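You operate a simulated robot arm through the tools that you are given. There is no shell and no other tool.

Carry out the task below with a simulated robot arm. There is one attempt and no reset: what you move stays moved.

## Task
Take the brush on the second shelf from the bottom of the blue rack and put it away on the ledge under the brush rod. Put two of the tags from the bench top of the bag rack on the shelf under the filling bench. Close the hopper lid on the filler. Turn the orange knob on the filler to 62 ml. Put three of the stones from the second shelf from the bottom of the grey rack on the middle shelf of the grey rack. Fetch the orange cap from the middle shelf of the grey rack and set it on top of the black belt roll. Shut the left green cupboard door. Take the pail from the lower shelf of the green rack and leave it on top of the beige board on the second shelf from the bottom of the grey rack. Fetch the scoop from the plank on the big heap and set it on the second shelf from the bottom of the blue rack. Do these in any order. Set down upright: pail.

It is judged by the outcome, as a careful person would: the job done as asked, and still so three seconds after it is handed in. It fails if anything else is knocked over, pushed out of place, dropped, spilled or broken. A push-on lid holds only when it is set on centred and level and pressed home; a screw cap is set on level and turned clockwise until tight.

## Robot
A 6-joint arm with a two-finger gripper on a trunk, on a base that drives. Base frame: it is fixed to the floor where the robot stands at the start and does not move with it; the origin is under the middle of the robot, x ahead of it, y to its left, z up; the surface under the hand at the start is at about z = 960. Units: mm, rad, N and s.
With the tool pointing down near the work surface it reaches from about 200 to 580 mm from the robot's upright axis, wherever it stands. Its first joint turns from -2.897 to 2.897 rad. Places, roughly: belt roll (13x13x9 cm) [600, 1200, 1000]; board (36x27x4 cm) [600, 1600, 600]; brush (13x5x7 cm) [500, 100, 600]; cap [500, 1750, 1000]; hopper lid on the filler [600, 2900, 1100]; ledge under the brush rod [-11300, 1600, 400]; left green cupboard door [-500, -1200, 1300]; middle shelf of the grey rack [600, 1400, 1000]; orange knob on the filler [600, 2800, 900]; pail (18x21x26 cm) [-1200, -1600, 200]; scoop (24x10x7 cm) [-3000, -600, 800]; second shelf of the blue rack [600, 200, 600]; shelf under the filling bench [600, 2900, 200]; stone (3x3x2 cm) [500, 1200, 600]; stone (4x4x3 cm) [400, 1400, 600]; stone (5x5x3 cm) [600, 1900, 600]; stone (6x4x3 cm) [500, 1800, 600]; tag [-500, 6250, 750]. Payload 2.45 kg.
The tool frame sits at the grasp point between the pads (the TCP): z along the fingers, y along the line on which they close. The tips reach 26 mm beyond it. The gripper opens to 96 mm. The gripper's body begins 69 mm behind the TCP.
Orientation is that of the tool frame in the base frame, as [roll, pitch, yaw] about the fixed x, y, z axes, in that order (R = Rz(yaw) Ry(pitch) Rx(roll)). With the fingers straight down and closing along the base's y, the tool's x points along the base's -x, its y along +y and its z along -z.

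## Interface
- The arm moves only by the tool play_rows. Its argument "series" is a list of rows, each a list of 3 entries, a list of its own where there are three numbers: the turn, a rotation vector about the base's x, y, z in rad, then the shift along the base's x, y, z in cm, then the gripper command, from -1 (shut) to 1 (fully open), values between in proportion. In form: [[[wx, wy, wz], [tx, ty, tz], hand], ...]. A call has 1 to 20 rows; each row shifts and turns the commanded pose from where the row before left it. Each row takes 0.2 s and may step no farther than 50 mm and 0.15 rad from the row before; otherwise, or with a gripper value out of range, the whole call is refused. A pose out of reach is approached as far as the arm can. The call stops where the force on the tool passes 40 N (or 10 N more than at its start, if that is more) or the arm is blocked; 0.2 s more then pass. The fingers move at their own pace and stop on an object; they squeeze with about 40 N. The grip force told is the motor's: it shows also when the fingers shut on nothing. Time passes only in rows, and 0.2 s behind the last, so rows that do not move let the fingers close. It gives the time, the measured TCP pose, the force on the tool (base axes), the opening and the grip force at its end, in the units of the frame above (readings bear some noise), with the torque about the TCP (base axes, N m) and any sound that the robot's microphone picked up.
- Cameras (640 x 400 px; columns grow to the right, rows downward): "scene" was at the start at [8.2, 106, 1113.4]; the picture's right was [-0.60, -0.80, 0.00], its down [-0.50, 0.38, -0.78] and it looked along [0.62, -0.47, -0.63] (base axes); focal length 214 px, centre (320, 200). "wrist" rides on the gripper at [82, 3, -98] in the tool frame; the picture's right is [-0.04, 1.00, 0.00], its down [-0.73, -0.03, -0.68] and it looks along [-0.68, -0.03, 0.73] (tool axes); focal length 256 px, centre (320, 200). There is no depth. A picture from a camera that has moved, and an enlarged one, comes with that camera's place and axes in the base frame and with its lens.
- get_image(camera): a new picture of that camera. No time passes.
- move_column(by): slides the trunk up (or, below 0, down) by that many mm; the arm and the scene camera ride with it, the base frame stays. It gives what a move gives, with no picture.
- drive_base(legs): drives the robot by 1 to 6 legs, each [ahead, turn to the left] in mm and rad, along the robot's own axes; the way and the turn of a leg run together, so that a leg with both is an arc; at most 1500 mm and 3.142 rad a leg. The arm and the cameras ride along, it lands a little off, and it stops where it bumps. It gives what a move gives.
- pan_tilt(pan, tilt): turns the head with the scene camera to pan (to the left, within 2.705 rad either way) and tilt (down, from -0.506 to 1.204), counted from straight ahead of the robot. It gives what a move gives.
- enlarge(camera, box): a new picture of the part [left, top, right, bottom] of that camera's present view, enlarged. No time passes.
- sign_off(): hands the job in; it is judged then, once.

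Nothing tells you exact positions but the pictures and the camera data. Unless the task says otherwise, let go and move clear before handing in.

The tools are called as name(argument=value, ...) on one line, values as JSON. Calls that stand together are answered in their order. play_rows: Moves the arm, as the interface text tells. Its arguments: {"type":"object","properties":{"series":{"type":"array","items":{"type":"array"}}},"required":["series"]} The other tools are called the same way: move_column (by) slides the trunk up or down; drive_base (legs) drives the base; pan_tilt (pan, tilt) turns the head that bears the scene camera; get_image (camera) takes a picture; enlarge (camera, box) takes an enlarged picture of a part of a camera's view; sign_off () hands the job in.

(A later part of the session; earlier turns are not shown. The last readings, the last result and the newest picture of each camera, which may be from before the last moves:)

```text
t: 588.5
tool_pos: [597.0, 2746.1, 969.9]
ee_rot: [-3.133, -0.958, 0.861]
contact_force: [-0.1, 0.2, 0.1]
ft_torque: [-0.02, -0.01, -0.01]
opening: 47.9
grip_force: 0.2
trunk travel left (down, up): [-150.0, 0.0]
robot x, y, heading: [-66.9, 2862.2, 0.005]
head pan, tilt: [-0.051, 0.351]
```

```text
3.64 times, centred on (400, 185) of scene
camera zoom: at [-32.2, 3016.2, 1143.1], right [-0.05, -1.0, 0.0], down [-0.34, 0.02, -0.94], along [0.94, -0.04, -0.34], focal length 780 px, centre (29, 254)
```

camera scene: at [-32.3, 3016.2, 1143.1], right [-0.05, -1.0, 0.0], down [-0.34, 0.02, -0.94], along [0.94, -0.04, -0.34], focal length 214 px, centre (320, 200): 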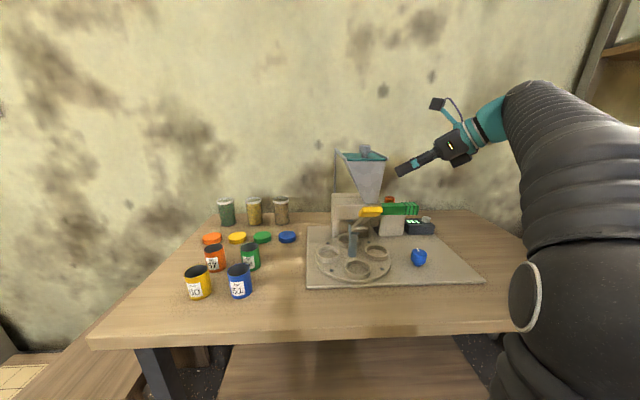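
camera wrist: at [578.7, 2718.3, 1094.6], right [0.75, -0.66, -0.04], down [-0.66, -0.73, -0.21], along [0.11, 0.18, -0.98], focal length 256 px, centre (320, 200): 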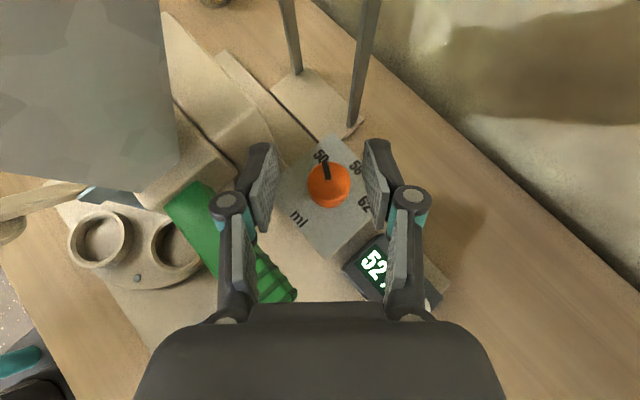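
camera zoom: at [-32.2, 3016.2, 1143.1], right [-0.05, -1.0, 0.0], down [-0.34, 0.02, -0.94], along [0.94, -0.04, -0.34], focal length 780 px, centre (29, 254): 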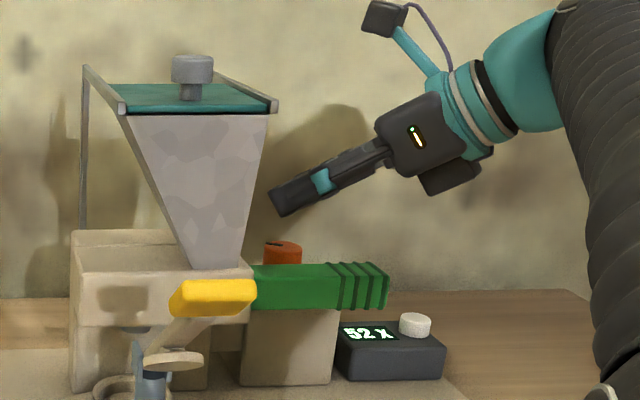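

play_rows(series=[[[0, 0, 0], [0.5, 0, -1.5], 0.0], [[0, 0, 0], [0, 0, -1.5], 0.0], [[0, 0, 0], [0, 0, -0.8], 0.0], [[0, 0, 0], [0, 0, 0], 0.0]])

get_image(camera="wrist")

enlarge(camera="scene", box=[340, 150, 460, 225])

```text
t: 589.5
tool_pos: [602.1, 2746.0, 932.3]
ee_rot: [-3.135, -0.958, 0.862]
contact_force: [-0.9, -0.7, 0.2]
ft_torque: [0.0, 0.02, 0.02]
opening: 48.0
grip_force: 0.0
trunk travel left (down, up): [-150.0, 0.0]
robot x, y, heading: [-64.1, 2864.5, 0.004]
head pan, tilt: [-0.051, 0.351]
```

```text
taken
camera wrist: at [583.9, 2717.7, 1056.2], right [0.75, -0.66, -0.04], down [-0.66, -0.73, -0.21], along [0.11, 0.18, -0.98], focal length 256 px, centre (320, 200)
```

wrist: 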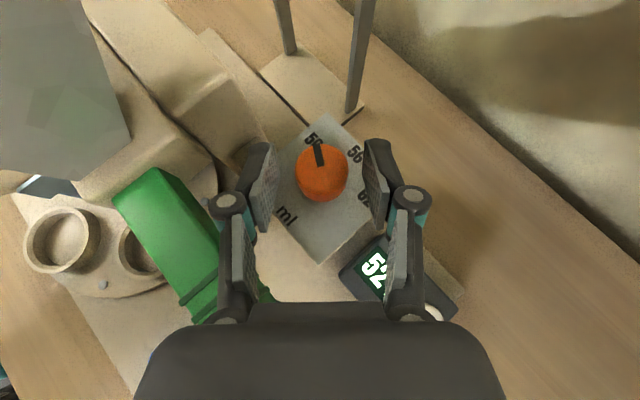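

```text
5.33 times, centred on (400, 188) of scene
camera zoom: at [-32.3, 3016.2, 1143.1], right [-0.05, -1.0, 0.0], down [-0.34, 0.02, -0.94], along [0.94, -0.04, -0.34], focal length 1144 px, centre (-107, 267)
```

zoom: 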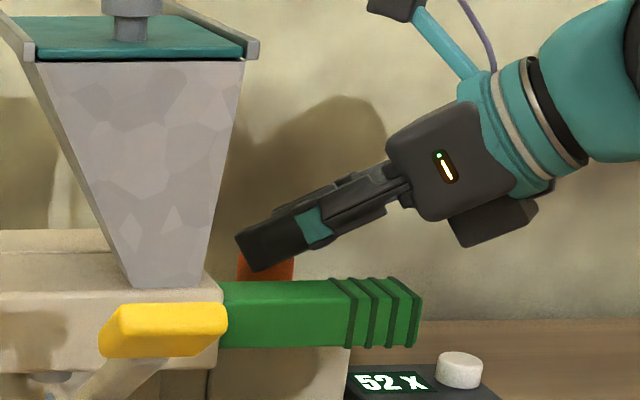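

play_rows(series=[[[0, 0, 0], [0, 0, -0.6], 0.0], [[0, 0, 0], [0, 0, -0.5], 0.0], [[0, 0, 0], [0, 0, 0], -0.3], [[0, 0, 0], [0, 0, 0], -0.6], [[0, 0, 0], [0, 0, 0], -1], [[0, 0, 0], [0, 0, 0], -1]])

get_image(camera="wrist")

```text
t: 590.9
tool_pos: [602.3, 2744.5, 920.3]
ee_rot: [-3.134, -0.957, 0.86]
contact_force: [2.0, -1.6, -0.5]
ft_torque: [0.03, -0.32, 0.01]
opening: 32.5
grip_force: 45.0
trunk travel left (down, up): [-150.0, 0.0]
robot x, y, heading: [-67.7, 2860.2, 0.005]
head pan, tilt: [-0.051, 0.351]
```

```text
taken
camera wrist: at [584.0, 2717.1, 1044.9], right [0.75, -0.66, -0.04], down [-0.66, -0.73, -0.21], along [0.11, 0.18, -0.98], focal length 256 px, centre (320, 200)
```

wrist: 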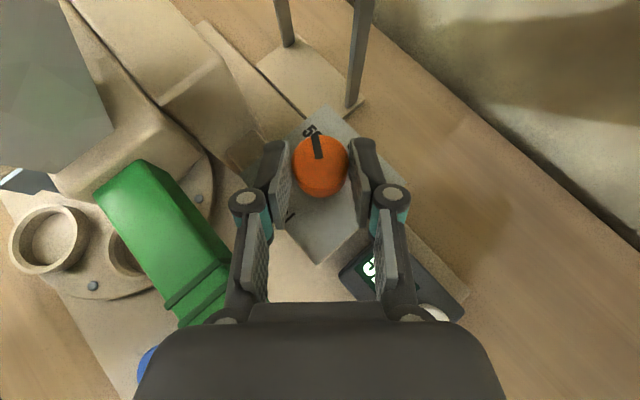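

Gripped the knob. Turning clockwise about its axis — first stroke.

play_rows(series=[[[0, 0, -0.096], [-0.099, 0.093, 0], -1], [[0, 0, -0.096], [-0.089, 0.102, 0], -1], [[0, 0, -0.096], [-0.079, 0.11, 0], -1], [[0, 0, -0.096], [-0.068, 0.117, 0], -1], [[0, 0, 0], [0, 0, 0], -1]])

enlarge(camera="wrist", box=[240, 90, 400, 240])

```text
t: 592.1
tool_pos: [598.9, 2750.5, 921.2]
ee_rot: [-3.135, -0.959, 0.476]
contact_force: [-15.3, 4.0, -8.0]
ft_torque: [-0.22, 0.25, 0.19]
opening: 32.6
grip_force: 45.0
trunk travel left (down, up): [-150.0, 0.0]
robot x, y, heading: [-64.6, 2863.6, 0.006]
head pan, tilt: [-0.051, 0.351]
```

```text
2.67 times, centred on (320, 165) of wrist
camera zoom: at [570.7, 2731.4, 1045.0], right [0.44, -0.9, -0.04], down [-0.88, -0.43, -0.21], along [0.17, 0.13, -0.98], focal length 683 px, centre (320, 293)
```

zoom: 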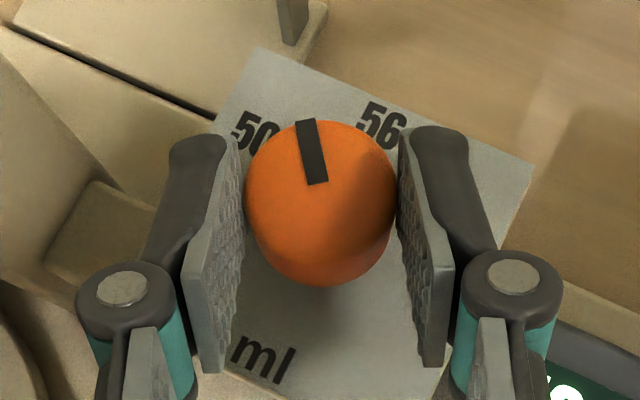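

play_rows(series=[[[0, 0, -0.096], [-0.17, 0.14, -0.05], -1], [[0, 0, -0.096], [-0.06, 0.128, 0], -1], [[0, 0, -0.096], [-0.032, 0.132, 0], -1], [[0, 0, -0.096], [-0.019, 0.134, 0], -1], [[0, 0, 0], [0, 0, 0], -1]])

enlarge(camera="wrist", box=[240, 90, 400, 240])

```text
t: 593.3
tool_pos: [596.0, 2756.7, 920.8]
ee_rot: [-3.134, -0.958, 0.095]
contact_force: [-14.8, 11.5, -5.5]
ft_torque: [0.02, 0.92, 0.27]
opening: 32.8
grip_force: 45.3
trunk travel left (down, up): [-150.0, 0.0]
robot x, y, heading: [-63.3, 2862.0, 0.0]
head pan, tilt: [-0.051, 0.351]
```

```text
2.67 times, centred on (320, 165) of wrist
camera zoom: at [563.7, 2749.7, 1045.2], right [0.08, -1.0, -0.04], down [-0.98, -0.07, -0.21], along [0.21, 0.05, -0.98], focal length 683 px, centre (320, 293)
```

zoom: 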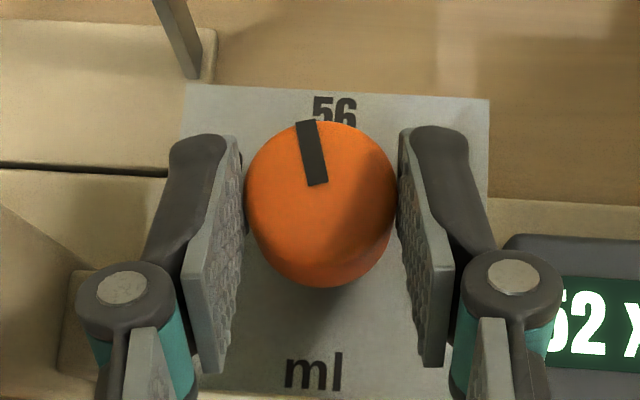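

First stroke done (pointer ≈ +21°). Releasing, lifting, re-indexing by +44°, and gripping again.

play_rows(series=[[[0, 0, 0], [0, 0, 0], -0.4], [[0, 0, 0], [0, 0, 0], 0.0], [[0, 0, 0], [0, 0, 0], 0.0], [[0, 0, 0], [0, 0, 1.5], 0.0], [[0, 0, 0], [0, 0, 1.5], 0.0], [[0, 0, 0.096], [0.0575, -0.124, 0], 0.0], [[0, 0, 0.096], [0.0575, -0.124, 0], 0.0], [[0, 0, 0.096], [0.0575, -0.124, 0], 0.0], [[0, 0, 0.096], [0.0575, -0.124, 0], 0.0], [[0, 0, 0.096], [0.0575, -0.124, 0], 0.0], [[0, 0, 0.096], [0.0575, -0.124, 0], 0.0], [[0, 0, 0.096], [0.0575, -0.124, 0], 0.0], [[0, 0, 0.096], [0.0575, -0.124, 0], 0.0], [[0, 0, 0], [0, 0, 0], 0.0]])

enlarge(camera="wrist", box=[240, 90, 400, 240])

```text
t: 596.3
tool_pos: [603.0, 2743.5, 950.4]
ee_rot: [-3.133, -0.958, 0.862]
contact_force: [-0.7, 0.8, -0.4]
ft_torque: [-0.03, -0.01, 0.01]
opening: 48.0
grip_force: 0.1
trunk travel left (down, up): [-150.0, 0.0]
robot x, y, heading: [-68.3, 2864.6, 0.005]
head pan, tilt: [-0.051, 0.351]
```

```text
2.67 times, centred on (320, 165) of wrist
camera zoom: at [583.1, 2717.1, 1074.5], right [0.75, -0.66, -0.04], down [-0.65, -0.73, -0.21], along [0.11, 0.18, -0.98], focal length 683 px, centre (320, 293)
```

zoom: 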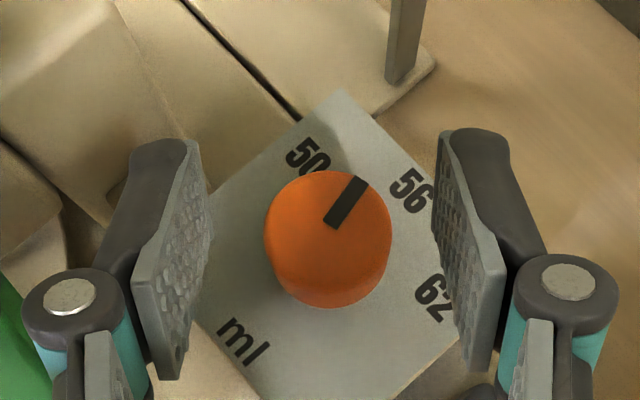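

play_rows(series=[[[0, 0, 0], [-0.1, 0.2, -1.5], 0.0], [[0, 0, 0], [0, 0, -1.5], 0.0], [[0, 0, 0], [0, 0, 0], -0.3], [[0, 0, 0], [0, 0, 0], -0.6], [[0, 0, 0], [0, 0, 0], -1], [[0, 0, 0], [0, 0, 0], -1], [[0, 0, -0.096], [-0.12, 0.1, 0], -1], [[0, 0, -0.096], [-0.11, 0.11, 0], -1], [[0, 0, -0.096], [-0.09, 0.12, 0], -1], [[0, 0, -0.096], [-0.08, 0.127, 0], -1], [[0, 0, -0.096], [-0.07, 0.133, 0], -1], [[0, 0, -0.096], [-0.05, 0.138, 0], -1], [[0, 0, -0.096], [-0.04, 0.142, 0], -1], [[0, 0, -0.096], [-0.02, 0.144, 0], -1], [[0, 0, 0], [0, 0, 0], -1]])

enlarge(camera="wrist", box=[240, 90, 400, 240])

```text
t: 598.0
tool_pos: [601.3, 2747.7, 919.3]
ee_rot: [-3.139, -0.96, 0.746]
contact_force: [8.1, -6.8, 0.3]
ft_torque: [-0.51, 0.06, -0.18]
opening: 32.6
grip_force: 44.6
trunk travel left (down, up): [-150.0, 0.0]
robot x, y, heading: [-59.4, 2863.7, 0.003]
head pan, tilt: [-0.051, 0.351]
stopped in row 8: the force on the tool passed its limit at 42 N (the readings are from after the stop); the commanded pose is now the measured one
```

```text
2.67 times, centred on (320, 165) of wrist
camera zoom: at [578.8, 2721.3, 1044.2], right [0.66, -0.75, -0.03], down [-0.74, -0.64, -0.21], along [0.14, 0.16, -0.98], focal length 683 px, centre (320, 293)
```

zoom: 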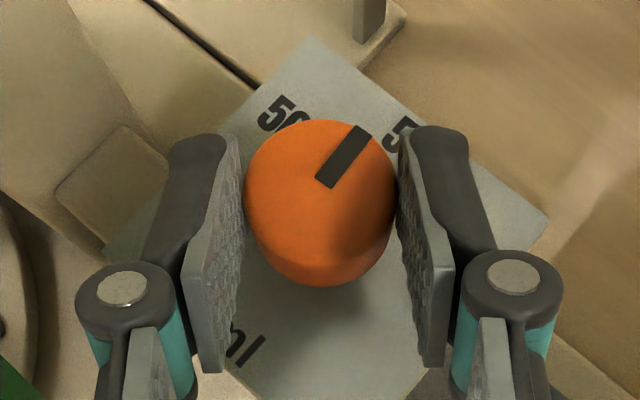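

play_rows(series=[[[0, 0, -0.096], [-0.03, 0.05, 0], -1], [[0, 0, -0.096], [-0.065, 0.104, 0], -1], [[0, 0, -0.096], [-0.055, 0.109, 0], -1], [[0, 0, -0.096], [-0.045, 0.114, 0], -1], [[0, 0, 0], [0, 0, 0], -1]])

```text
t: 599.2
tool_pos: [599.1, 2751.1, 920.9]
ee_rot: [-3.134, -0.956, 0.361]
contact_force: [-15.1, 1.5, -15.2]
ft_torque: [-0.13, 0.57, 0.12]
opening: 32.3
grip_force: 45.3
trunk travel left (down, up): [-150.0, 0.0]
robot x, y, heading: [-63.3, 2868.7, 0.003]
head pan, tilt: [-0.051, 0.351]
```

play_rows(series=[[[0, 0, -0.096], [-0.12, 0.12, -0.08], -1], [[0, 0, -0.096], [-0.05, 0.125, 0], -1], [[0, 0, -0.096], [-0.03, 0.13, 0], -1], [[0, 0, 0], [0, 0, 0], -1]])

enlarge(camera="wrist", box=[240, 90, 400, 240])

```text
t: 600.2
tool_pos: [596.7, 2757.4, 920.5]
ee_rot: [-3.137, -0.961, 0.075]
contact_force: [-3.3, 17.6, -9.9]
ft_torque: [0.34, 0.39, 0.31]
opening: 32.6
grip_force: 44.7
trunk travel left (down, up): [-150.0, 0.0]
robot x, y, heading: [-64.4, 2865.5, 0.001]
head pan, tilt: [-0.051, 0.351]
```

```text
2.67 times, centred on (320, 165) of wrist
camera zoom: at [563.3, 2751.1, 1044.6], right [0.05, -1.0, -0.04], down [-0.98, -0.05, -0.21], along [0.21, 0.05, -0.98], focal length 683 px, centre (320, 293)
```

zoom: 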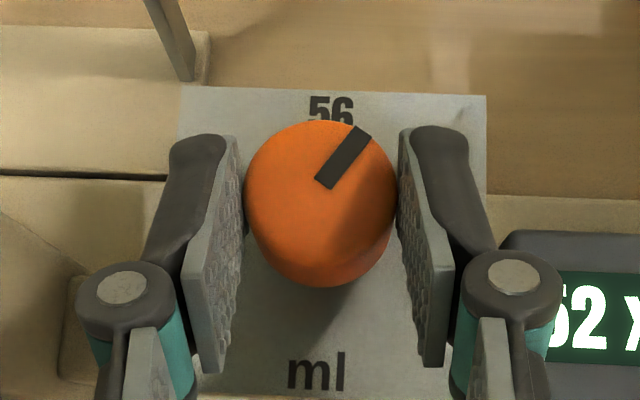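

Second stroke done (pointer ≈ −23°). One more re-index and stroke.

play_rows(series=[[[0, 0, 0], [0, 0, 0], -0.4], [[0, 0, 0], [0, 0, 0], 0.0], [[0, 0, 0], [0, 0, 0], 0.0], [[0, 0, 0], [0, 0, 1.5], 0.0], [[0, 0, 0], [0, 0, 1.5], 0.0], [[0, 0, 0.098], [0.05, -0.13, 0], 0.0], [[0, 0, 0.098], [0.05, -0.13, 0], 0.0], [[0, 0, 0.098], [0.05, -0.13, 0], 0.0], [[0, 0, 0.098], [0.05, -0.13, 0], 0.0], [[0, 0, 0.098], [0.05, -0.13, 0], 0.0], [[0, 0, 0.098], [0.05, -0.13, 0], 0.0], [[0, 0, 0.098], [0.05, -0.13, 0], 0.0], [[0, 0, 0.098], [0.05, -0.13, 0], 0.0], [[0, 0, 0], [0, 0, 0], 0.0]])

enlarge(camera="wrist", box=[240, 90, 400, 240])

```text
t: 603.2
tool_pos: [599.7, 2745.9, 948.7]
ee_rot: [-3.14, -0.96, 0.858]
contact_force: [-0.2, 0.0, -0.5]
ft_torque: [0.02, -0.02, 0.0]
opening: 47.9
grip_force: 0.1
trunk travel left (down, up): [-150.0, 0.0]
robot x, y, heading: [-64.7, 2865.1, 0.004]
head pan, tilt: [-0.051, 0.351]
```

```text
2.67 times, centred on (320, 165) of wrist
camera zoom: at [580.8, 2717.8, 1074.5], right [0.74, -0.67, -0.03], down [-0.66, -0.72, -0.21], along [0.12, 0.18, -0.98], focal length 683 px, centre (320, 293)
```

zoom: 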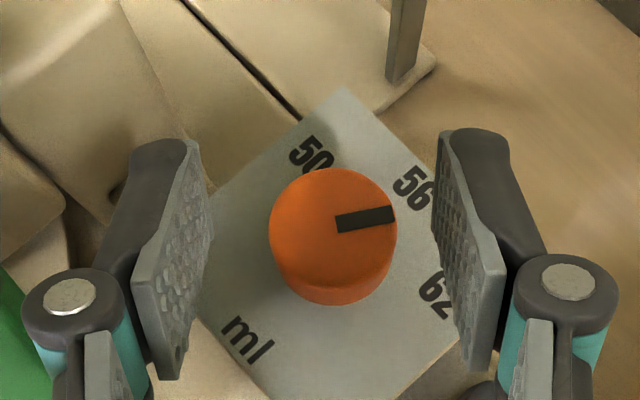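

play_rows(series=[[[0, 0, 0], [0.15, 0, -1.5], 0.0], [[0, 0, 0], [0, 0, -1.4], 0.0], [[0, 0, 0], [0, 0, 0], -0.3], [[0, 0, 0], [0, 0, 0], -0.6], [[0, 0, 0], [0, 0, 0], -1], [[0, 0, 0], [0, 0, 0], -1], [[0, 0, -0.097], [-0.1, 0.08, 0], -1], [[0, 0, -0.097], [-0.09, 0.1, 0], -1], [[0, 0, 0], [0, 0, 0], -1]])

```text
t: 605.2
tool_pos: [599.7, 2745.7, 920.9]
ee_rot: [-3.136, -0.961, 0.661]
contact_force: [13.0, -6.7, 2.3]
ft_torque: [0.3, -0.32, -0.24]
opening: 32.1
grip_force: 44.4
trunk travel left (down, up): [-150.0, 0.0]
robot x, y, heading: [-64.4, 2863.5, 0.001]
head pan, tilt: [-0.051, 0.351]
```

play_rows(series=[[[0, 0, -0.097], [-0.01, 0.09, 0], -1], [[0, 0, -0.097], [-0.06, 0.115, 0], -1], [[0, 0, -0.097], [-0.055, 0.12, 0], -1], [[0, 0, 0], [0, 0, 0], -1]])

play_rows(series=[[[0, 0, -0.097], [-0.05, 0.125, 0], -1], [[0, 0, -0.097], [-0.035, 0.13, 0], -1], [[0, 0, 0], [0, 0, 0], -1]])

enlarge(camera="wrist", box=[240, 90, 400, 240])

```text
t: 606.2
tool_pos: [597.8, 2751.6, 920.6]
ee_rot: [-3.139, -0.961, 0.372]
contact_force: [-15.3, 7.2, -1.1]
ft_torque: [0.03, 0.98, 0.24]
opening: 32.3
grip_force: 45.1
trunk travel left (down, up): [-150.0, 0.0]
robot x, y, heading: [-61.3, 2862.2, 0.0]
head pan, tilt: [-0.051, 0.351]
```

```text
t: 607.0
tool_pos: [597.0, 2753.8, 922.2]
ee_rot: [-3.138, -0.959, 0.18]
contact_force: [-12.2, 21.9, -5.1]
ft_torque: [0.05, 0.29, 1.25]
opening: 32.5
grip_force: 45.1
trunk travel left (down, up): [-150.0, 0.0]
robot x, y, heading: [-62.5, 2865.3, 0.007]
head pan, tilt: [-0.051, 0.351]
```

```text
2.67 times, centred on (320, 165) of wrist
camera zoom: at [564.3, 2745.8, 1045.3], right [0.16, -0.99, -0.04], down [-0.97, -0.15, -0.21], along [0.2, 0.07, -0.98], focal length 683 px, centre (320, 293)
```

zoom: 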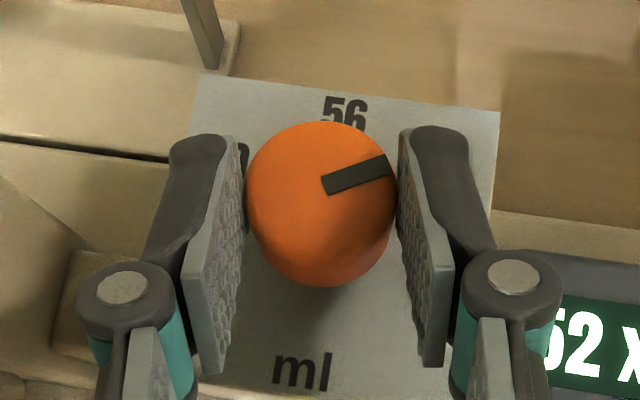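

Torque has jumped (likely the end stop). Releasing and checking the pointer.

play_rows(series=[[[0, 0, 0.02], [0, -0.05, 0], -1], [[0, 0, 0], [0, 0, 0], -0.4], [[0, 0, 0], [0, 0, 0], 0.0], [[0, 0, 0], [0, 0, 0], 0.0], [[0, 0, 0], [0, 0, 1.5], 0.0], [[0, 0, 0], [0, 0, 1.5], 0.0], [[0, 0, 0], [0, 0, 1.5], 0.0], [[0, 0, 0], [0, 0, 0], 0.0]])

enlarge(camera="wrist", box=[240, 100, 400, 240])

```text
t: 608.8
tool_pos: [598.0, 2752.0, 966.2]
ee_rot: [-3.138, -0.96, 0.198]
contact_force: [-0.4, -0.1, -0.3]
ft_torque: [0.0, 0.0, -0.02]
opening: 48.2
grip_force: 0.1
trunk travel left (down, up): [-150.0, 0.0]
robot x, y, heading: [-62.3, 2863.2, 0.005]
head pan, tilt: [-0.051, 0.351]
```

```text
2.86 times, centred on (320, 170) of wrist
camera zoom: at [565.7, 2743.1, 1089.7], right [0.18, -0.98, -0.03], down [-0.96, -0.17, -0.21], along [0.2, 0.07, -0.98], focal length 731 px, centre (320, 286)
```

zoom: 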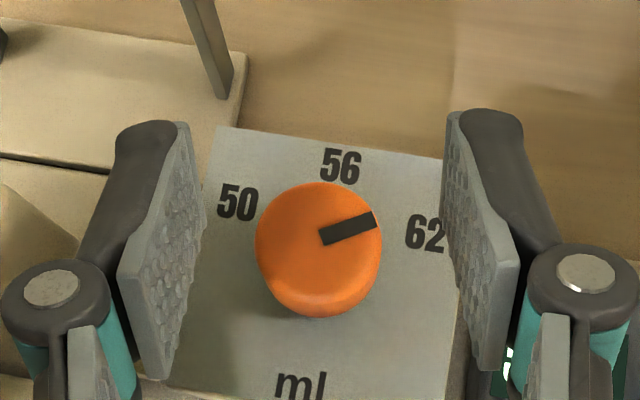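

The pointer now looks close to 62, and the last few degrees slipped, suggesting an end stop. I'll confirm by gripping again and turning a little more.

play_rows(series=[[[0, 0, 0.1], [0.02, -0.08, 0], 0.0], [[0, 0, 0.1], [0.02, -0.08, 0], 0.0], [[0, 0, 0.1], [0.02, -0.09, 0], 0.0], [[0, 0, 0], [0, 0, -1.6], 0.0], [[0, 0, 0], [0, 0, -1.6], 0.0], [[0, 0, 0], [0, 0, -1.3], 0.0], [[0, 0, 0], [0, 0, 0], -0.4], [[0, 0, 0], [0, 0, 0], -1], [[0, 0, 0], [0, 0, 0], -1], [[0, 0, 0], [0, 0, 0], -1]])

play_rows(series=[[[0, 0, -0.06], [-0.04, 0.07, 0], -1], [[0, 0, -0.06], [-0.035, 0.075, 0], -1], [[0, 0, 0], [0, 0, 0], -1]])

enlarge(camera="wrist", box=[240, 90, 400, 240])

```text
t: 611.0
tool_pos: [597.6, 2748.1, 920.7]
ee_rot: [-3.137, -0.958, 0.499]
contact_force: [-0.9, 1.4, 0.5]
ft_torque: [0.29, -0.35, 0.03]
opening: 32.8
grip_force: 44.8
trunk travel left (down, up): [-150.0, 0.0]
robot x, y, heading: [-64.9, 2860.0, 0.002]
head pan, tilt: [-0.051, 0.351]
```

```text
t: 611.8
tool_pos: [596.8, 2750.4, 921.0]
ee_rot: [-3.139, -0.959, 0.378]
contact_force: [-2.7, 2.3, 1.7]
ft_torque: [0.04, 0.53, 0.2]
opening: 32.4
grip_force: 45.0
trunk travel left (down, up): [-150.0, 0.0]
robot x, y, heading: [-67.5, 2866.5, -0.002]
head pan, tilt: [-0.051, 0.351]
```

```text
2.67 times, centred on (320, 165) of wrist
camera zoom: at [567.1, 2736.1, 1045.2], right [0.35, -0.94, -0.03], down [-0.92, -0.34, -0.21], along [0.19, 0.11, -0.98], focal length 683 px, centre (320, 293)
```

zoom: 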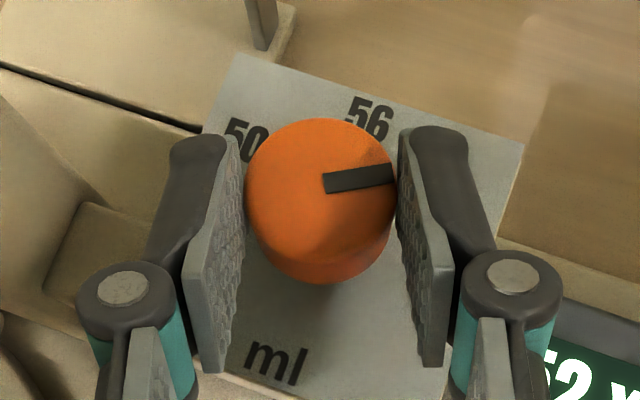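

play_rows(series=[[[0, 0, -0.06], [-0.03, 0.078, 0], -1], [[0, 0, -0.06], [-0.025, 0.08, 0], -1], [[0, 0, 0], [0, 0, 0], -1]])

enlarge(camera="wrist", box=[240, 90, 400, 240])

```text
t: 612.6
tool_pos: [597.4, 2752.7, 921.2]
ee_rot: [-3.14, -0.96, 0.259]
contact_force: [-8.1, 7.6, -0.8]
ft_torque: [-0.63, 0.49, 0.91]
opening: 32.0
grip_force: 45.2
trunk travel left (down, up): [-150.0, 0.0]
robot x, y, heading: [-64.8, 2861.9, 0.003]
head pan, tilt: [-0.051, 0.351]
```

```text
2.67 times, centred on (320, 165) of wrist
camera zoom: at [565.8, 2742.2, 1045.2], right [0.24, -0.97, -0.03], down [-0.95, -0.22, -0.21], along [0.2, 0.08, -0.98], focal length 683 px, centre (320, 293)
```

zoom: 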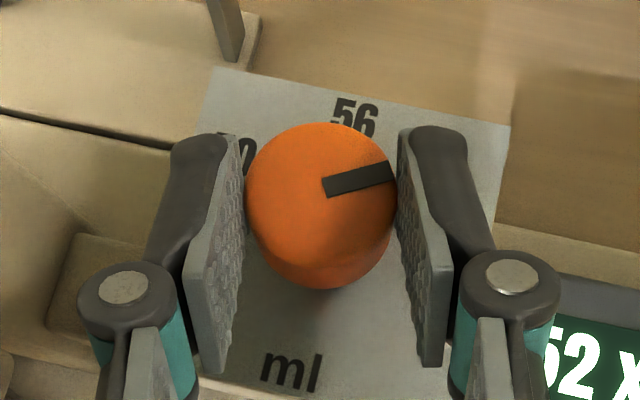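

play_rows(series=[[[0, 0, 0], [0, 0, 0], -0.4], [[0, 0, 0], [0, 0, 0], 0.0], [[0, 0, 0], [0, 0, 0], 0.0], [[0, 0, 0], [0, 0, 2], 0.0], [[0, 0, 0], [0, 0, 2], 0.0], [[0, 0, 0], [-0.5, 0, 2], 0.0], [[0, 0, 0], [-0.5, 0, 2], 0.0], [[0, 0, 0], [0, 0, 0], 0.0]])

enlarge(camera="wrist", box=[260, 90, 380, 190])

```text
t: 614.4
tool_pos: [586.5, 2752.5, 1000.5]
ee_rot: [-3.136, -0.961, 0.259]
contact_force: [0.0, -0.1, -0.2]
ft_torque: [0.01, 0.02, 0.0]
opening: 48.1
grip_force: 0.0
trunk travel left (down, up): [-150.0, 0.0]
robot x, y, heading: [-65.1, 2860.0, -0.004]
head pan, tilt: [-0.051, 0.351]
```

```text
4.00 times, centred on (320, 140) of wrist
camera zoom: at [555.3, 2740.7, 1124.6], right [0.24, -0.97, -0.03], down [-0.95, -0.22, -0.21], along [0.2, 0.08, -0.98], focal length 1024 px, centre (320, 440)
```

zoom: 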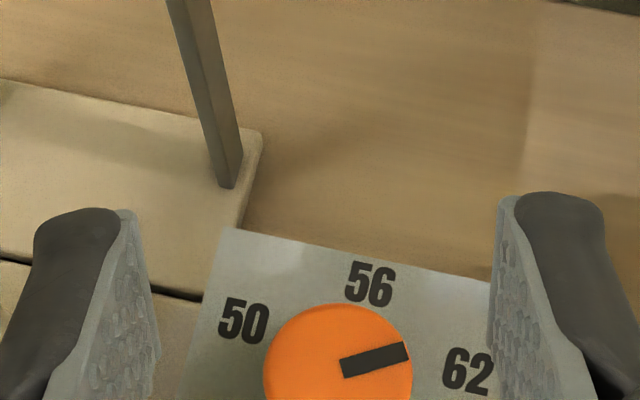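

play_rows(series=[[[0, 0, 0], [1.6, 0.3, 0], 0.3], [[0, 0, 0], [0, 0, 0], 0.3]])

enlarge(camera="wrist", box=[260, 150, 380, 250])

```text
t: 615.0
tool_pos: [603.7, 2756.2, 1000.9]
ee_rot: [-3.138, -0.961, 0.257]
contact_force: [0.5, 0.5, -0.2]
ft_torque: [0.01, 0.0, -0.01]
opening: 62.7
grip_force: 0.0
trunk travel left (down, up): [-150.0, 0.0]
robot x, y, heading: [-63.3, 2864.5, -0.001]
head pan, tilt: [-0.051, 0.351]
```

```text
4.00 times, centred on (320, 200) of wrist
camera zoom: at [571.9, 2743.8, 1123.9], right [0.24, -0.97, -0.03], down [-0.95, -0.22, -0.21], along [0.2, 0.08, -0.98], focal length 1024 px, centre (320, 200)
```

zoom: 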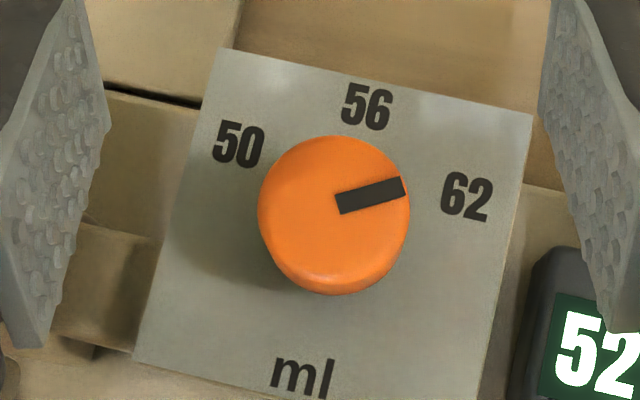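

The view confirms it: the pointer sits exactly on 62 (61° past 56). Now the tags: raising the arm, backing off and heading to the bag rack.

play_rows(series=[[[0, 0, 0], [-1, -0.5, 3], 0.2], [[0, 0, 0], [-2, -0.5, 3], 0.2], [[0, 0, 0], [-3, 0, 2], 0.2]])

drive_base(legs=[[-700, 0], [0, 1.57]])

pan_tilt(pan=0.1, tilt=0.25)

get_image(camera="scene")

enlarge(camera="scene", box=[200, 100, 440, 250])

```text
t: 615.8
tool_pos: [543.3, 2746.7, 1079.3]
ee_rot: [-3.137, -0.96, 0.256]
contact_force: [0.5, 0.0, -0.3]
ft_torque: [0.04, 0.02, 0.05]
opening: 57.7
grip_force: 0.0
trunk travel left (down, up): [-150.0, 0.0]
robot x, y, heading: [-67.5, 2865.6, -0.0]
head pan, tilt: [-0.051, 0.351]
```

```text
t: 623.5
tool_pos: [-658.1, 3477.2, 1080.1]
ee_rot: [-3.139, -0.959, 1.842]
contact_force: [-0.4, 0.1, 0.1]
ft_torque: [0.02, 0.03, -0.02]
opening: 57.7
grip_force: 0.1
trunk travel left (down, up): [-150.0, 0.0]
robot x, y, heading: [-766.0, 2867.0, 1.584]
head pan, tilt: [-0.051, 0.351]
```

```text
t: 624.2
tool_pos: [-657.4, 3476.8, 1079.7]
ee_rot: [-3.137, -0.959, 1.843]
contact_force: [0.2, -0.7, -0.3]
ft_torque: [0.0, 0.0, -0.02]
opening: 57.8
grip_force: 0.1
trunk travel left (down, up): [-150.0, 0.0]
robot x, y, heading: [-769.0, 2867.3, 1.587]
head pan, tilt: [0.099, 0.25]
```

```text
taken
camera scene: at [-933.6, 2899.0, 1152.5], right [0.99, 0.11, 0.0], down [0.03, -0.25, -0.97], along [-0.11, 0.96, -0.25], focal length 214 px, centre (320, 200)
```

scene: 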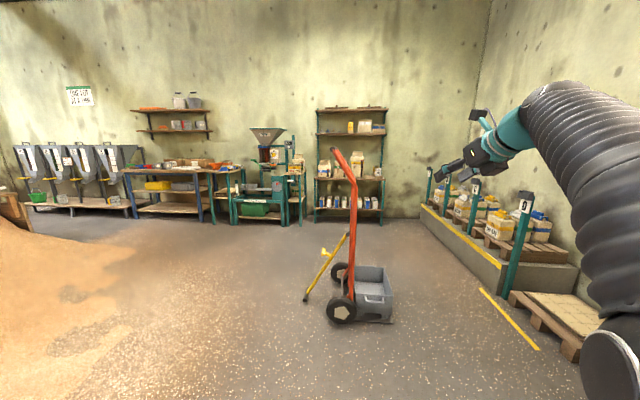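

```text
2.67 times, centred on (320, 175) of scene
camera zoom: at [-933.6, 2899.0, 1152.5], right [0.99, 0.11, 0.0], down [0.03, -0.25, -0.97], along [-0.11, 0.96, -0.25], focal length 572 px, centre (320, 267)
```

zoom: 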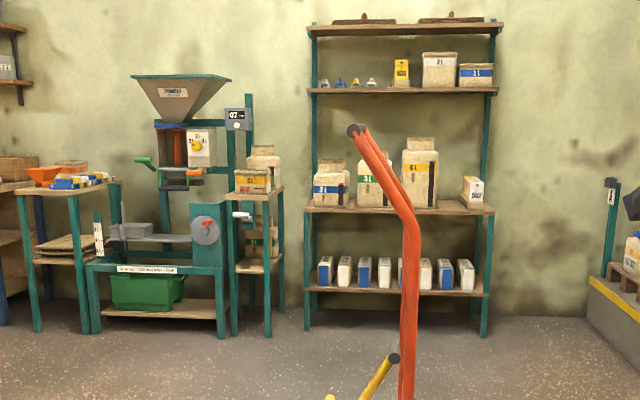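

drive_base(legs=[[0, -0.73], [960, 0], [0, 0.716], [1100, 0], [0, 0.2], [500, 0]])

pan_tilt(pan=-0.1, tilt=0.3)

get_image(camera="scene")

enlarge(camera="scene", box=[220, 120, 460, 270])

```text
t: 641.6
tool_pos: [-177.6, 5796.4, 1080.4]
ee_rot: [-3.138, -0.96, 1.999]
contact_force: [-0.6, 0.0, -0.4]
ft_torque: [0.0, -0.01, 0.01]
opening: 57.8
grip_force: 0.0
trunk travel left (down, up): [-150.0, 0.0]
robot x, y, heading: [-189.5, 5182.0, 1.746]
head pan, tilt: [0.099, 0.25]
```

```text
t: 642.4
tool_pos: [-177.8, 5796.6, 1081.0]
ee_rot: [-3.139, -0.959, 1.999]
contact_force: [-0.3, 0.5, 0.2]
ft_torque: [0.02, -0.01, 0.0]
opening: 57.5
grip_force: 0.1
trunk travel left (down, up): [-150.0, 0.0]
robot x, y, heading: [-191.6, 5178.5, 1.744]
head pan, tilt: [-0.099, 0.3]
```

```text
taken
camera scene: at [-341.9, 5186.0, 1147.8], right [1.0, 0.07, 0.0], down [0.02, -0.29, -0.96], along [-0.07, 0.95, -0.3], focal length 214 px, centre (320, 200)
```

scene: 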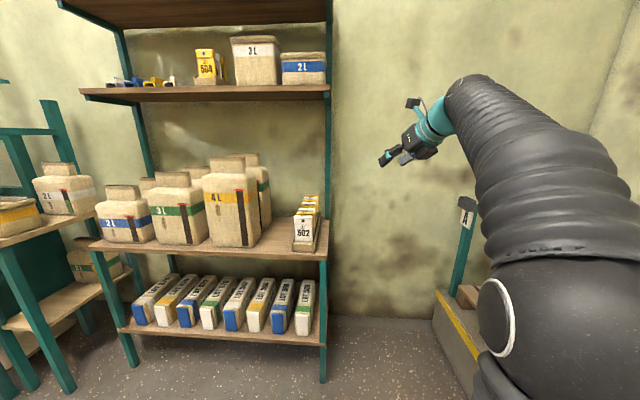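

```text
2.67 times, centred on (340, 195) of scene
camera zoom: at [-341.9, 5186.0, 1147.8], right [1.0, 0.07, 0.0], down [0.02, -0.29, -0.96], along [-0.07, 0.95, -0.3], focal length 572 px, centre (267, 213)
```

zoom: 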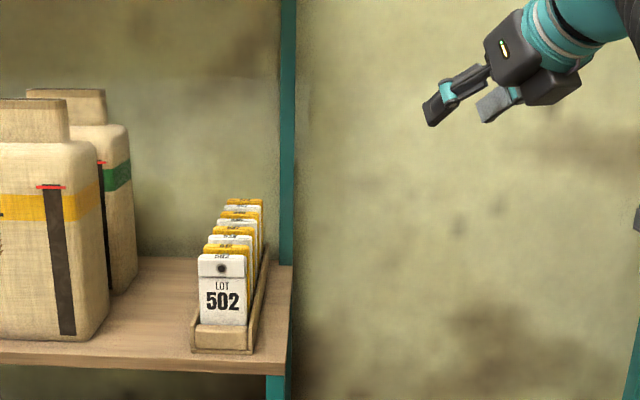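

The tags stand upright in a wooden tray at the right of the bag-rack bench top, around (-463,5935). I'll shift the base to face them squarely.

drive_base(legs=[[-250, 0], [0, 0.855], [470, 0], [0, -1.029]])

pan_tilt(pan=-0.1, tilt=0.35)

get_image(camera="scene")

enlarge(camera="scene", box=[300, 160, 420, 250])

```text
t: 651.5
tool_pos: [-448.2, 5780.2, 1079.4]
ee_rot: [-3.138, -0.961, 1.842]
contact_force: [-0.4, -0.1, 0.1]
ft_torque: [-0.01, -0.02, 0.02]
opening: 57.6
grip_force: 0.1
trunk travel left (down, up): [-150.0, 0.0]
robot x, y, heading: [-557.3, 5170.8, 1.583]
head pan, tilt: [-0.099, 0.3]
```

```text
t: 652.1
tool_pos: [-449.7, 5780.6, 1080.0]
ee_rot: [-3.139, -0.961, 1.839]
contact_force: [0.1, 0.6, -0.3]
ft_torque: [0.03, 0.01, -0.01]
opening: 57.6
grip_force: 0.1
trunk travel left (down, up): [-150.0, 0.0]
robot x, y, heading: [-559.5, 5174.1, 1.584]
head pan, tilt: [-0.099, 0.351]
```

```text
taken
camera scene: at [-706.6, 5202.6, 1143.1], right [1.0, -0.08, 0.0], down [-0.03, -0.34, -0.94], along [0.08, 0.94, -0.34], focal length 214 px, centre (320, 200)
```

scene: 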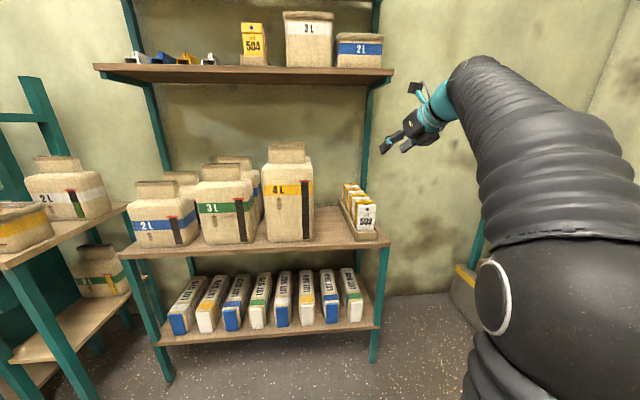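

```text
4.44 times, centred on (360, 205) of scene
camera zoom: at [-706.6, 5202.6, 1143.1], right [1.0, -0.08, 0.0], down [-0.03, -0.34, -0.94], along [0.08, 0.94, -0.34], focal length 953 px, centre (142, 178)
```

zoom: 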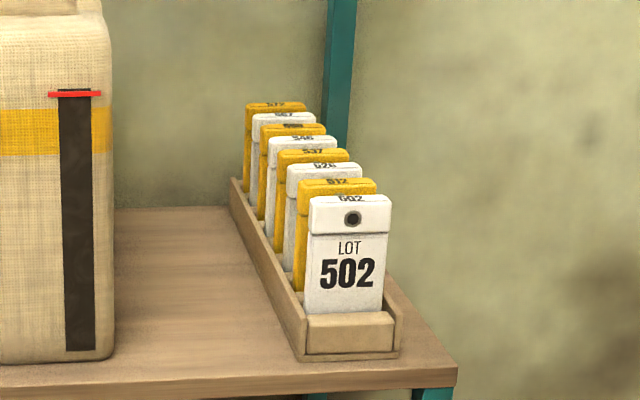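

play_rows(series=[[[0, 0, -0.09], [0, 2, 0], 1], [[0, 0, -0.09], [0, 2, 0], 1], [[0, 0, -0.09], [-0.5, 2, 0], 1], [[0, 0, 0], [-0.5, 2, 0], 1], [[0, 0, 0], [0, 0, 0], 1]])

drive_base(legs=[[100, -0.013]])

get_image(camera="wrist")

enlarge(camera="wrist", box=[220, 0, 420, 150])

```text
t: 653.3
tool_pos: [-458.9, 5860.1, 1079.0]
ee_rot: [-3.139, -0.96, 1.571]
contact_force: [-0.7, -0.1, 0.5]
ft_torque: [-0.01, 0.0, 0.0]
opening: 95.8
grip_force: 0.1
trunk travel left (down, up): [-150.0, 0.0]
robot x, y, heading: [-558.1, 5173.5, 1.586]
head pan, tilt: [-0.099, 0.351]
```

```text
t: 654.5
tool_pos: [-450.1, 5960.8, 1079.3]
ee_rot: [-3.138, -0.959, 1.56]
contact_force: [-0.3, 0.1, -0.2]
ft_torque: [0.0, -0.01, 0.0]
opening: 95.9
grip_force: 0.0
trunk travel left (down, up): [-150.0, 0.0]
robot x, y, heading: [-559.1, 5269.9, 1.571]
head pan, tilt: [-0.099, 0.351]
```

```text
taken
camera wrist: at [-446.7, 5927.4, 1203.6], right [1.0, -0.03, -0.03], down [-0.04, -0.98, -0.21], along [-0.03, 0.21, -0.98], focal length 256 px, centre (320, 200)
```

wrist: 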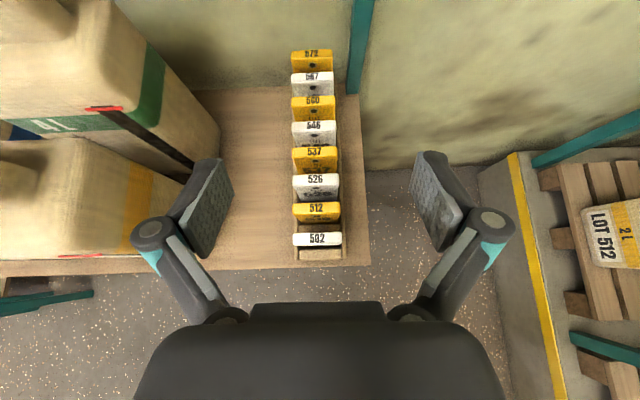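

```text
2.67 times, centred on (320, 75) of wrist
camera zoom: at [-446.7, 5927.4, 1203.6], right [1.0, -0.03, -0.03], down [-0.04, -0.98, -0.21], along [-0.03, 0.21, -0.98], focal length 683 px, centre (320, 533)
```

zoom: 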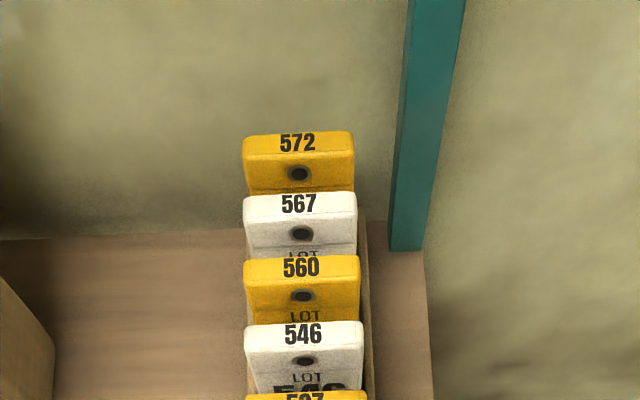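

The tags (LOT 502, 512, …) are ~70 mm wide, 18 mm thick with ~20 mm gaps. I'll grip the front one by its side edges with a horizontal tool, so it can later be laid flat with the tool vertical.

drive_base(legs=[[-130, 0]])

play_rows(series=[[[0.122, 0, 0], [-0.25, 0, -4.4], 1], [[0.122, 0, 0], [-0.25, 0, -4.4], 1], [[0.122, 0, 0], [-0.25, 0, -4.4], 1], [[0.122, 0, 0], [-0.25, 0, -4.4], 1], [[0.122, 0, 0], [-0.25, 0, -4.4], 1], [[0, 0, 0.01], [-0.25, 0, -4.4], 1], [[0, 0, 0], [0, 0, 0], 1]])

get_image(camera="wrist")

enlarge(camera="scene", box=[300, 150, 460, 270])

```text
t: 655.7
tool_pos: [-449.9, 5833.9, 1079.0]
ee_rot: [-3.14, -0.96, 1.559]
contact_force: [0.0, -1.3, 0.3]
ft_torque: [-0.03, -0.01, 0.01]
opening: 96.2
grip_force: 0.1
trunk travel left (down, up): [-150.0, 0.0]
robot x, y, heading: [-556.0, 5149.8, 1.576]
head pan, tilt: [-0.099, 0.351]
```

```text
t: 657.3
tool_pos: [-462.7, 5832.3, 816.9]
ee_rot: [-1.645, -1.564, 0.076]
contact_force: [0.1, 0.6, 0.0]
ft_torque: [-0.03, 0.01, 0.02]
opening: 95.8
grip_force: 0.1
trunk travel left (down, up): [-150.0, 0.0]
robot x, y, heading: [-558.7, 5147.7, 1.567]
head pan, tilt: [-0.099, 0.351]
```

```text
taken
camera wrist: at [-458.2, 5735.5, 898.9], right [1.0, 0.0, -0.05], down [-0.03, -0.68, -0.73], along [-0.03, 0.73, -0.68], focal length 256 px, centre (320, 200)
```

wrist: 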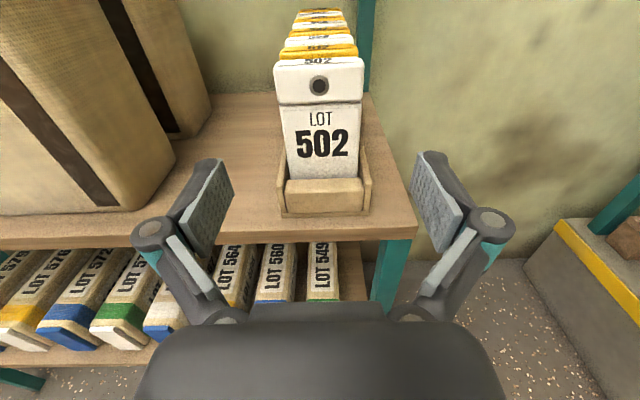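

```text
3.33 times, centred on (380, 210) of scene
camera zoom: at [-706.9, 5178.1, 1143.1], right [1.0, -0.1, 0.0], down [-0.03, -0.34, -0.94], along [0.09, 0.93, -0.34], focal length 715 px, centre (120, 167)
```

zoom: 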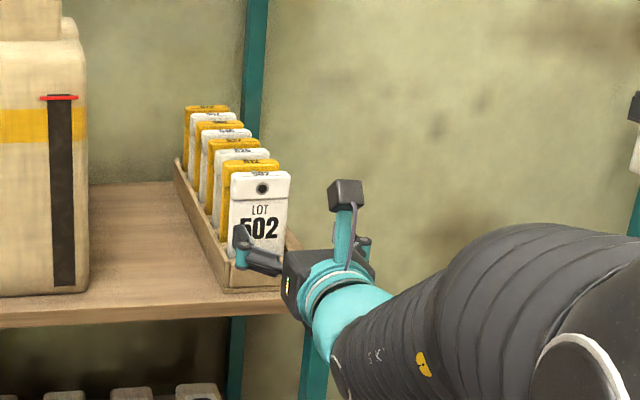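

drive_base(legs=[[70, 0]])

get_image(camera="wrist")

```text
t: 658.3
tool_pos: [-462.5, 5906.3, 816.3]
ee_rot: [-1.703, -1.563, 0.134]
contact_force: [-0.2, 0.8, 0.4]
ft_torque: [-0.01, -0.04, -0.04]
opening: 96.1
grip_force: 0.0
trunk travel left (down, up): [-150.0, 0.0]
robot x, y, heading: [-555.0, 5212.9, 1.57]
head pan, tilt: [-0.099, 0.351]
```

```text
taken
camera wrist: at [-458.3, 5807.7, 899.3], right [1.0, 0.0, -0.05], down [-0.03, -0.68, -0.73], along [-0.03, 0.73, -0.68], focal length 256 px, centre (320, 200)
```

wrist: 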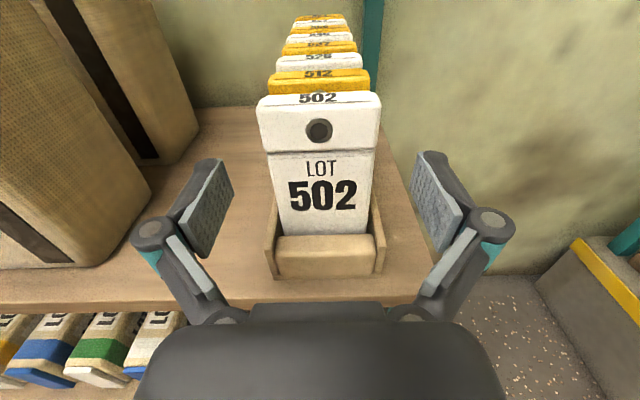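

play_rows(series=[[[0, 0, 0], [0, 1.0, 0], 1], [[0, 0, 0], [0, 0.9, 0], 1], [[0, 0, 0], [0, 0, 0], 1]])

get_image(camera="wrist")

enlarge(camera="scene", box=[310, 170, 430, 260])

```text
t: 659.1
tool_pos: [-462.4, 5924.1, 816.7]
ee_rot: [-1.741, -1.564, 0.172]
contact_force: [-0.2, -0.3, 0.3]
ft_torque: [0.03, 0.0, -0.04]
opening: 96.1
grip_force: 0.1
trunk travel left (down, up): [-150.0, 0.0]
robot x, y, heading: [-556.3, 5219.1, 1.573]
head pan, tilt: [-0.099, 0.351]
```

```text
taken
camera wrist: at [-458.2, 5826.5, 899.4], right [1.0, 0.0, -0.05], down [-0.03, -0.68, -0.73], along [-0.03, 0.73, -0.68], focal length 256 px, centre (320, 200)
```

wrist: 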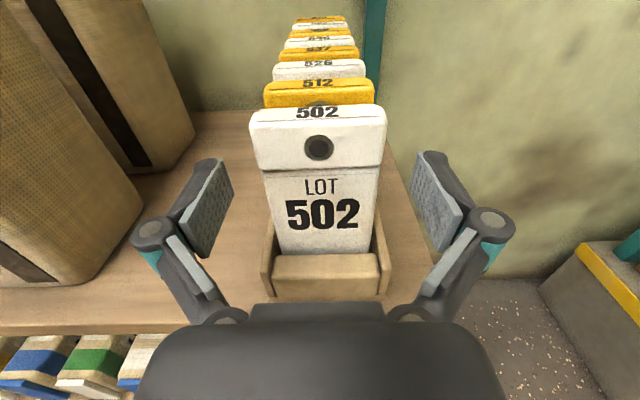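

```text
4.44 times, centred on (370, 215) of scene
camera zoom: at [-707.0, 5250.2, 1143.1], right [1.0, -0.1, 0.0], down [-0.03, -0.34, -0.94], along [0.09, 0.93, -0.34], focal length 953 px, centre (98, 133)
```

zoom: 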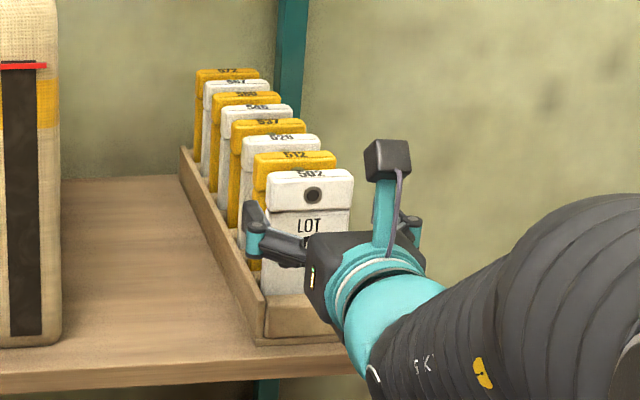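

play_rows(series=[[[0, 0, 0], [0, 0, 0], 0.7], [[0, 0, 0], [0, 0, 0], 0.5], [[0, 0, 0], [0, 0, 0], 0.3], [[0, 0, 0], [0, 0, 0], -1], [[0, 0, 0], [0, 0, 0], -1]])

get_image(camera="wrist")

```text
t: 660.3
tool_pos: [-463.1, 5923.4, 817.6]
ee_rot: [-1.701, -1.563, 0.132]
contact_force: [0.2, -0.6, 0.7]
ft_torque: [-0.06, -0.01, -0.05]
opening: 68.4
grip_force: 40.1
trunk travel left (down, up): [-150.0, 0.0]
robot x, y, heading: [-561.3, 5218.2, 1.57]
head pan, tilt: [-0.099, 0.351]
```

```text
taken
camera wrist: at [-458.2, 5826.4, 899.5], right [1.0, 0.0, -0.05], down [-0.03, -0.68, -0.73], along [-0.03, 0.73, -0.68], focal length 256 px, centre (320, 200)
```

wrist: 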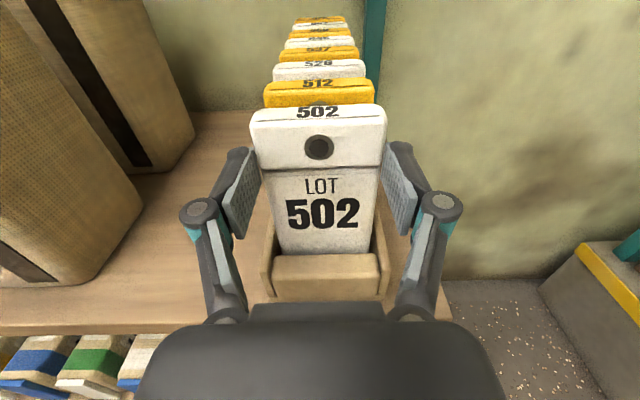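

Gripped at 68 mm. Lifting straight up out of the tray.

play_rows(series=[[[0, 0, 0], [0, 0, 1], -1], [[0, 0, 0], [0, 0, 2], -1], [[0, 0, 0], [0, 0, 3], -1], [[0, 0, 0], [0, 0, 4], -1], [[0, 0, 0], [0, 0, 4], -1], [[0, 0, 0], [0, 0, 3], -1]])

get_image(camera="wrist")

get_image(camera="scene")

```text
t: 661.7
tool_pos: [-462.3, 5923.8, 986.0]
ee_rot: [-1.841, -1.563, 0.27]
contact_force: [0.0, 0.8, 0.2]
ft_torque: [0.05, 0.02, -0.01]
opening: 68.4
grip_force: 40.0
trunk travel left (down, up): [-150.0, 0.0]
robot x, y, heading: [-560.3, 5215.2, 1.575]
head pan, tilt: [-0.099, 0.351]
```

```text
taken
camera wrist: at [-457.8, 5827.2, 1068.7], right [1.0, 0.0, -0.05], down [-0.03, -0.68, -0.73], along [-0.03, 0.73, -0.68], focal length 256 px, centre (320, 200)
```

wrist: 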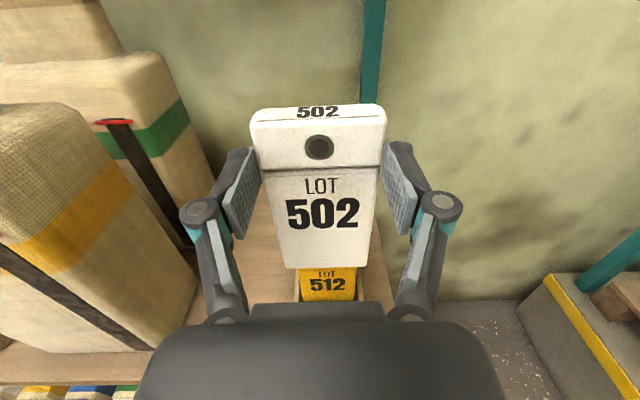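

```text
taken
camera scene: at [-707.0, 5250.4, 1143.0], right [1.0, -0.1, 0.0], down [-0.03, -0.34, -0.94], along [0.09, 0.93, -0.34], focal length 214 px, centre (320, 200)
```

scene: 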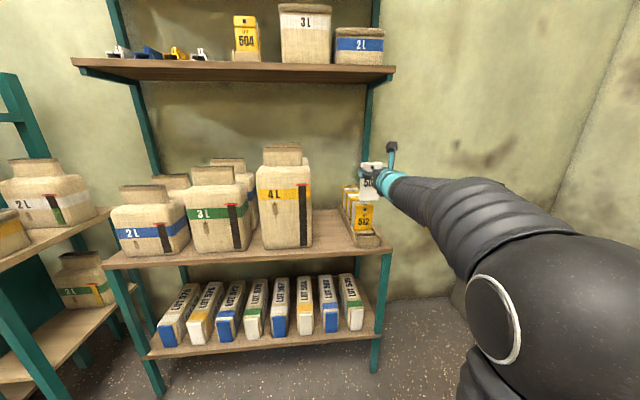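

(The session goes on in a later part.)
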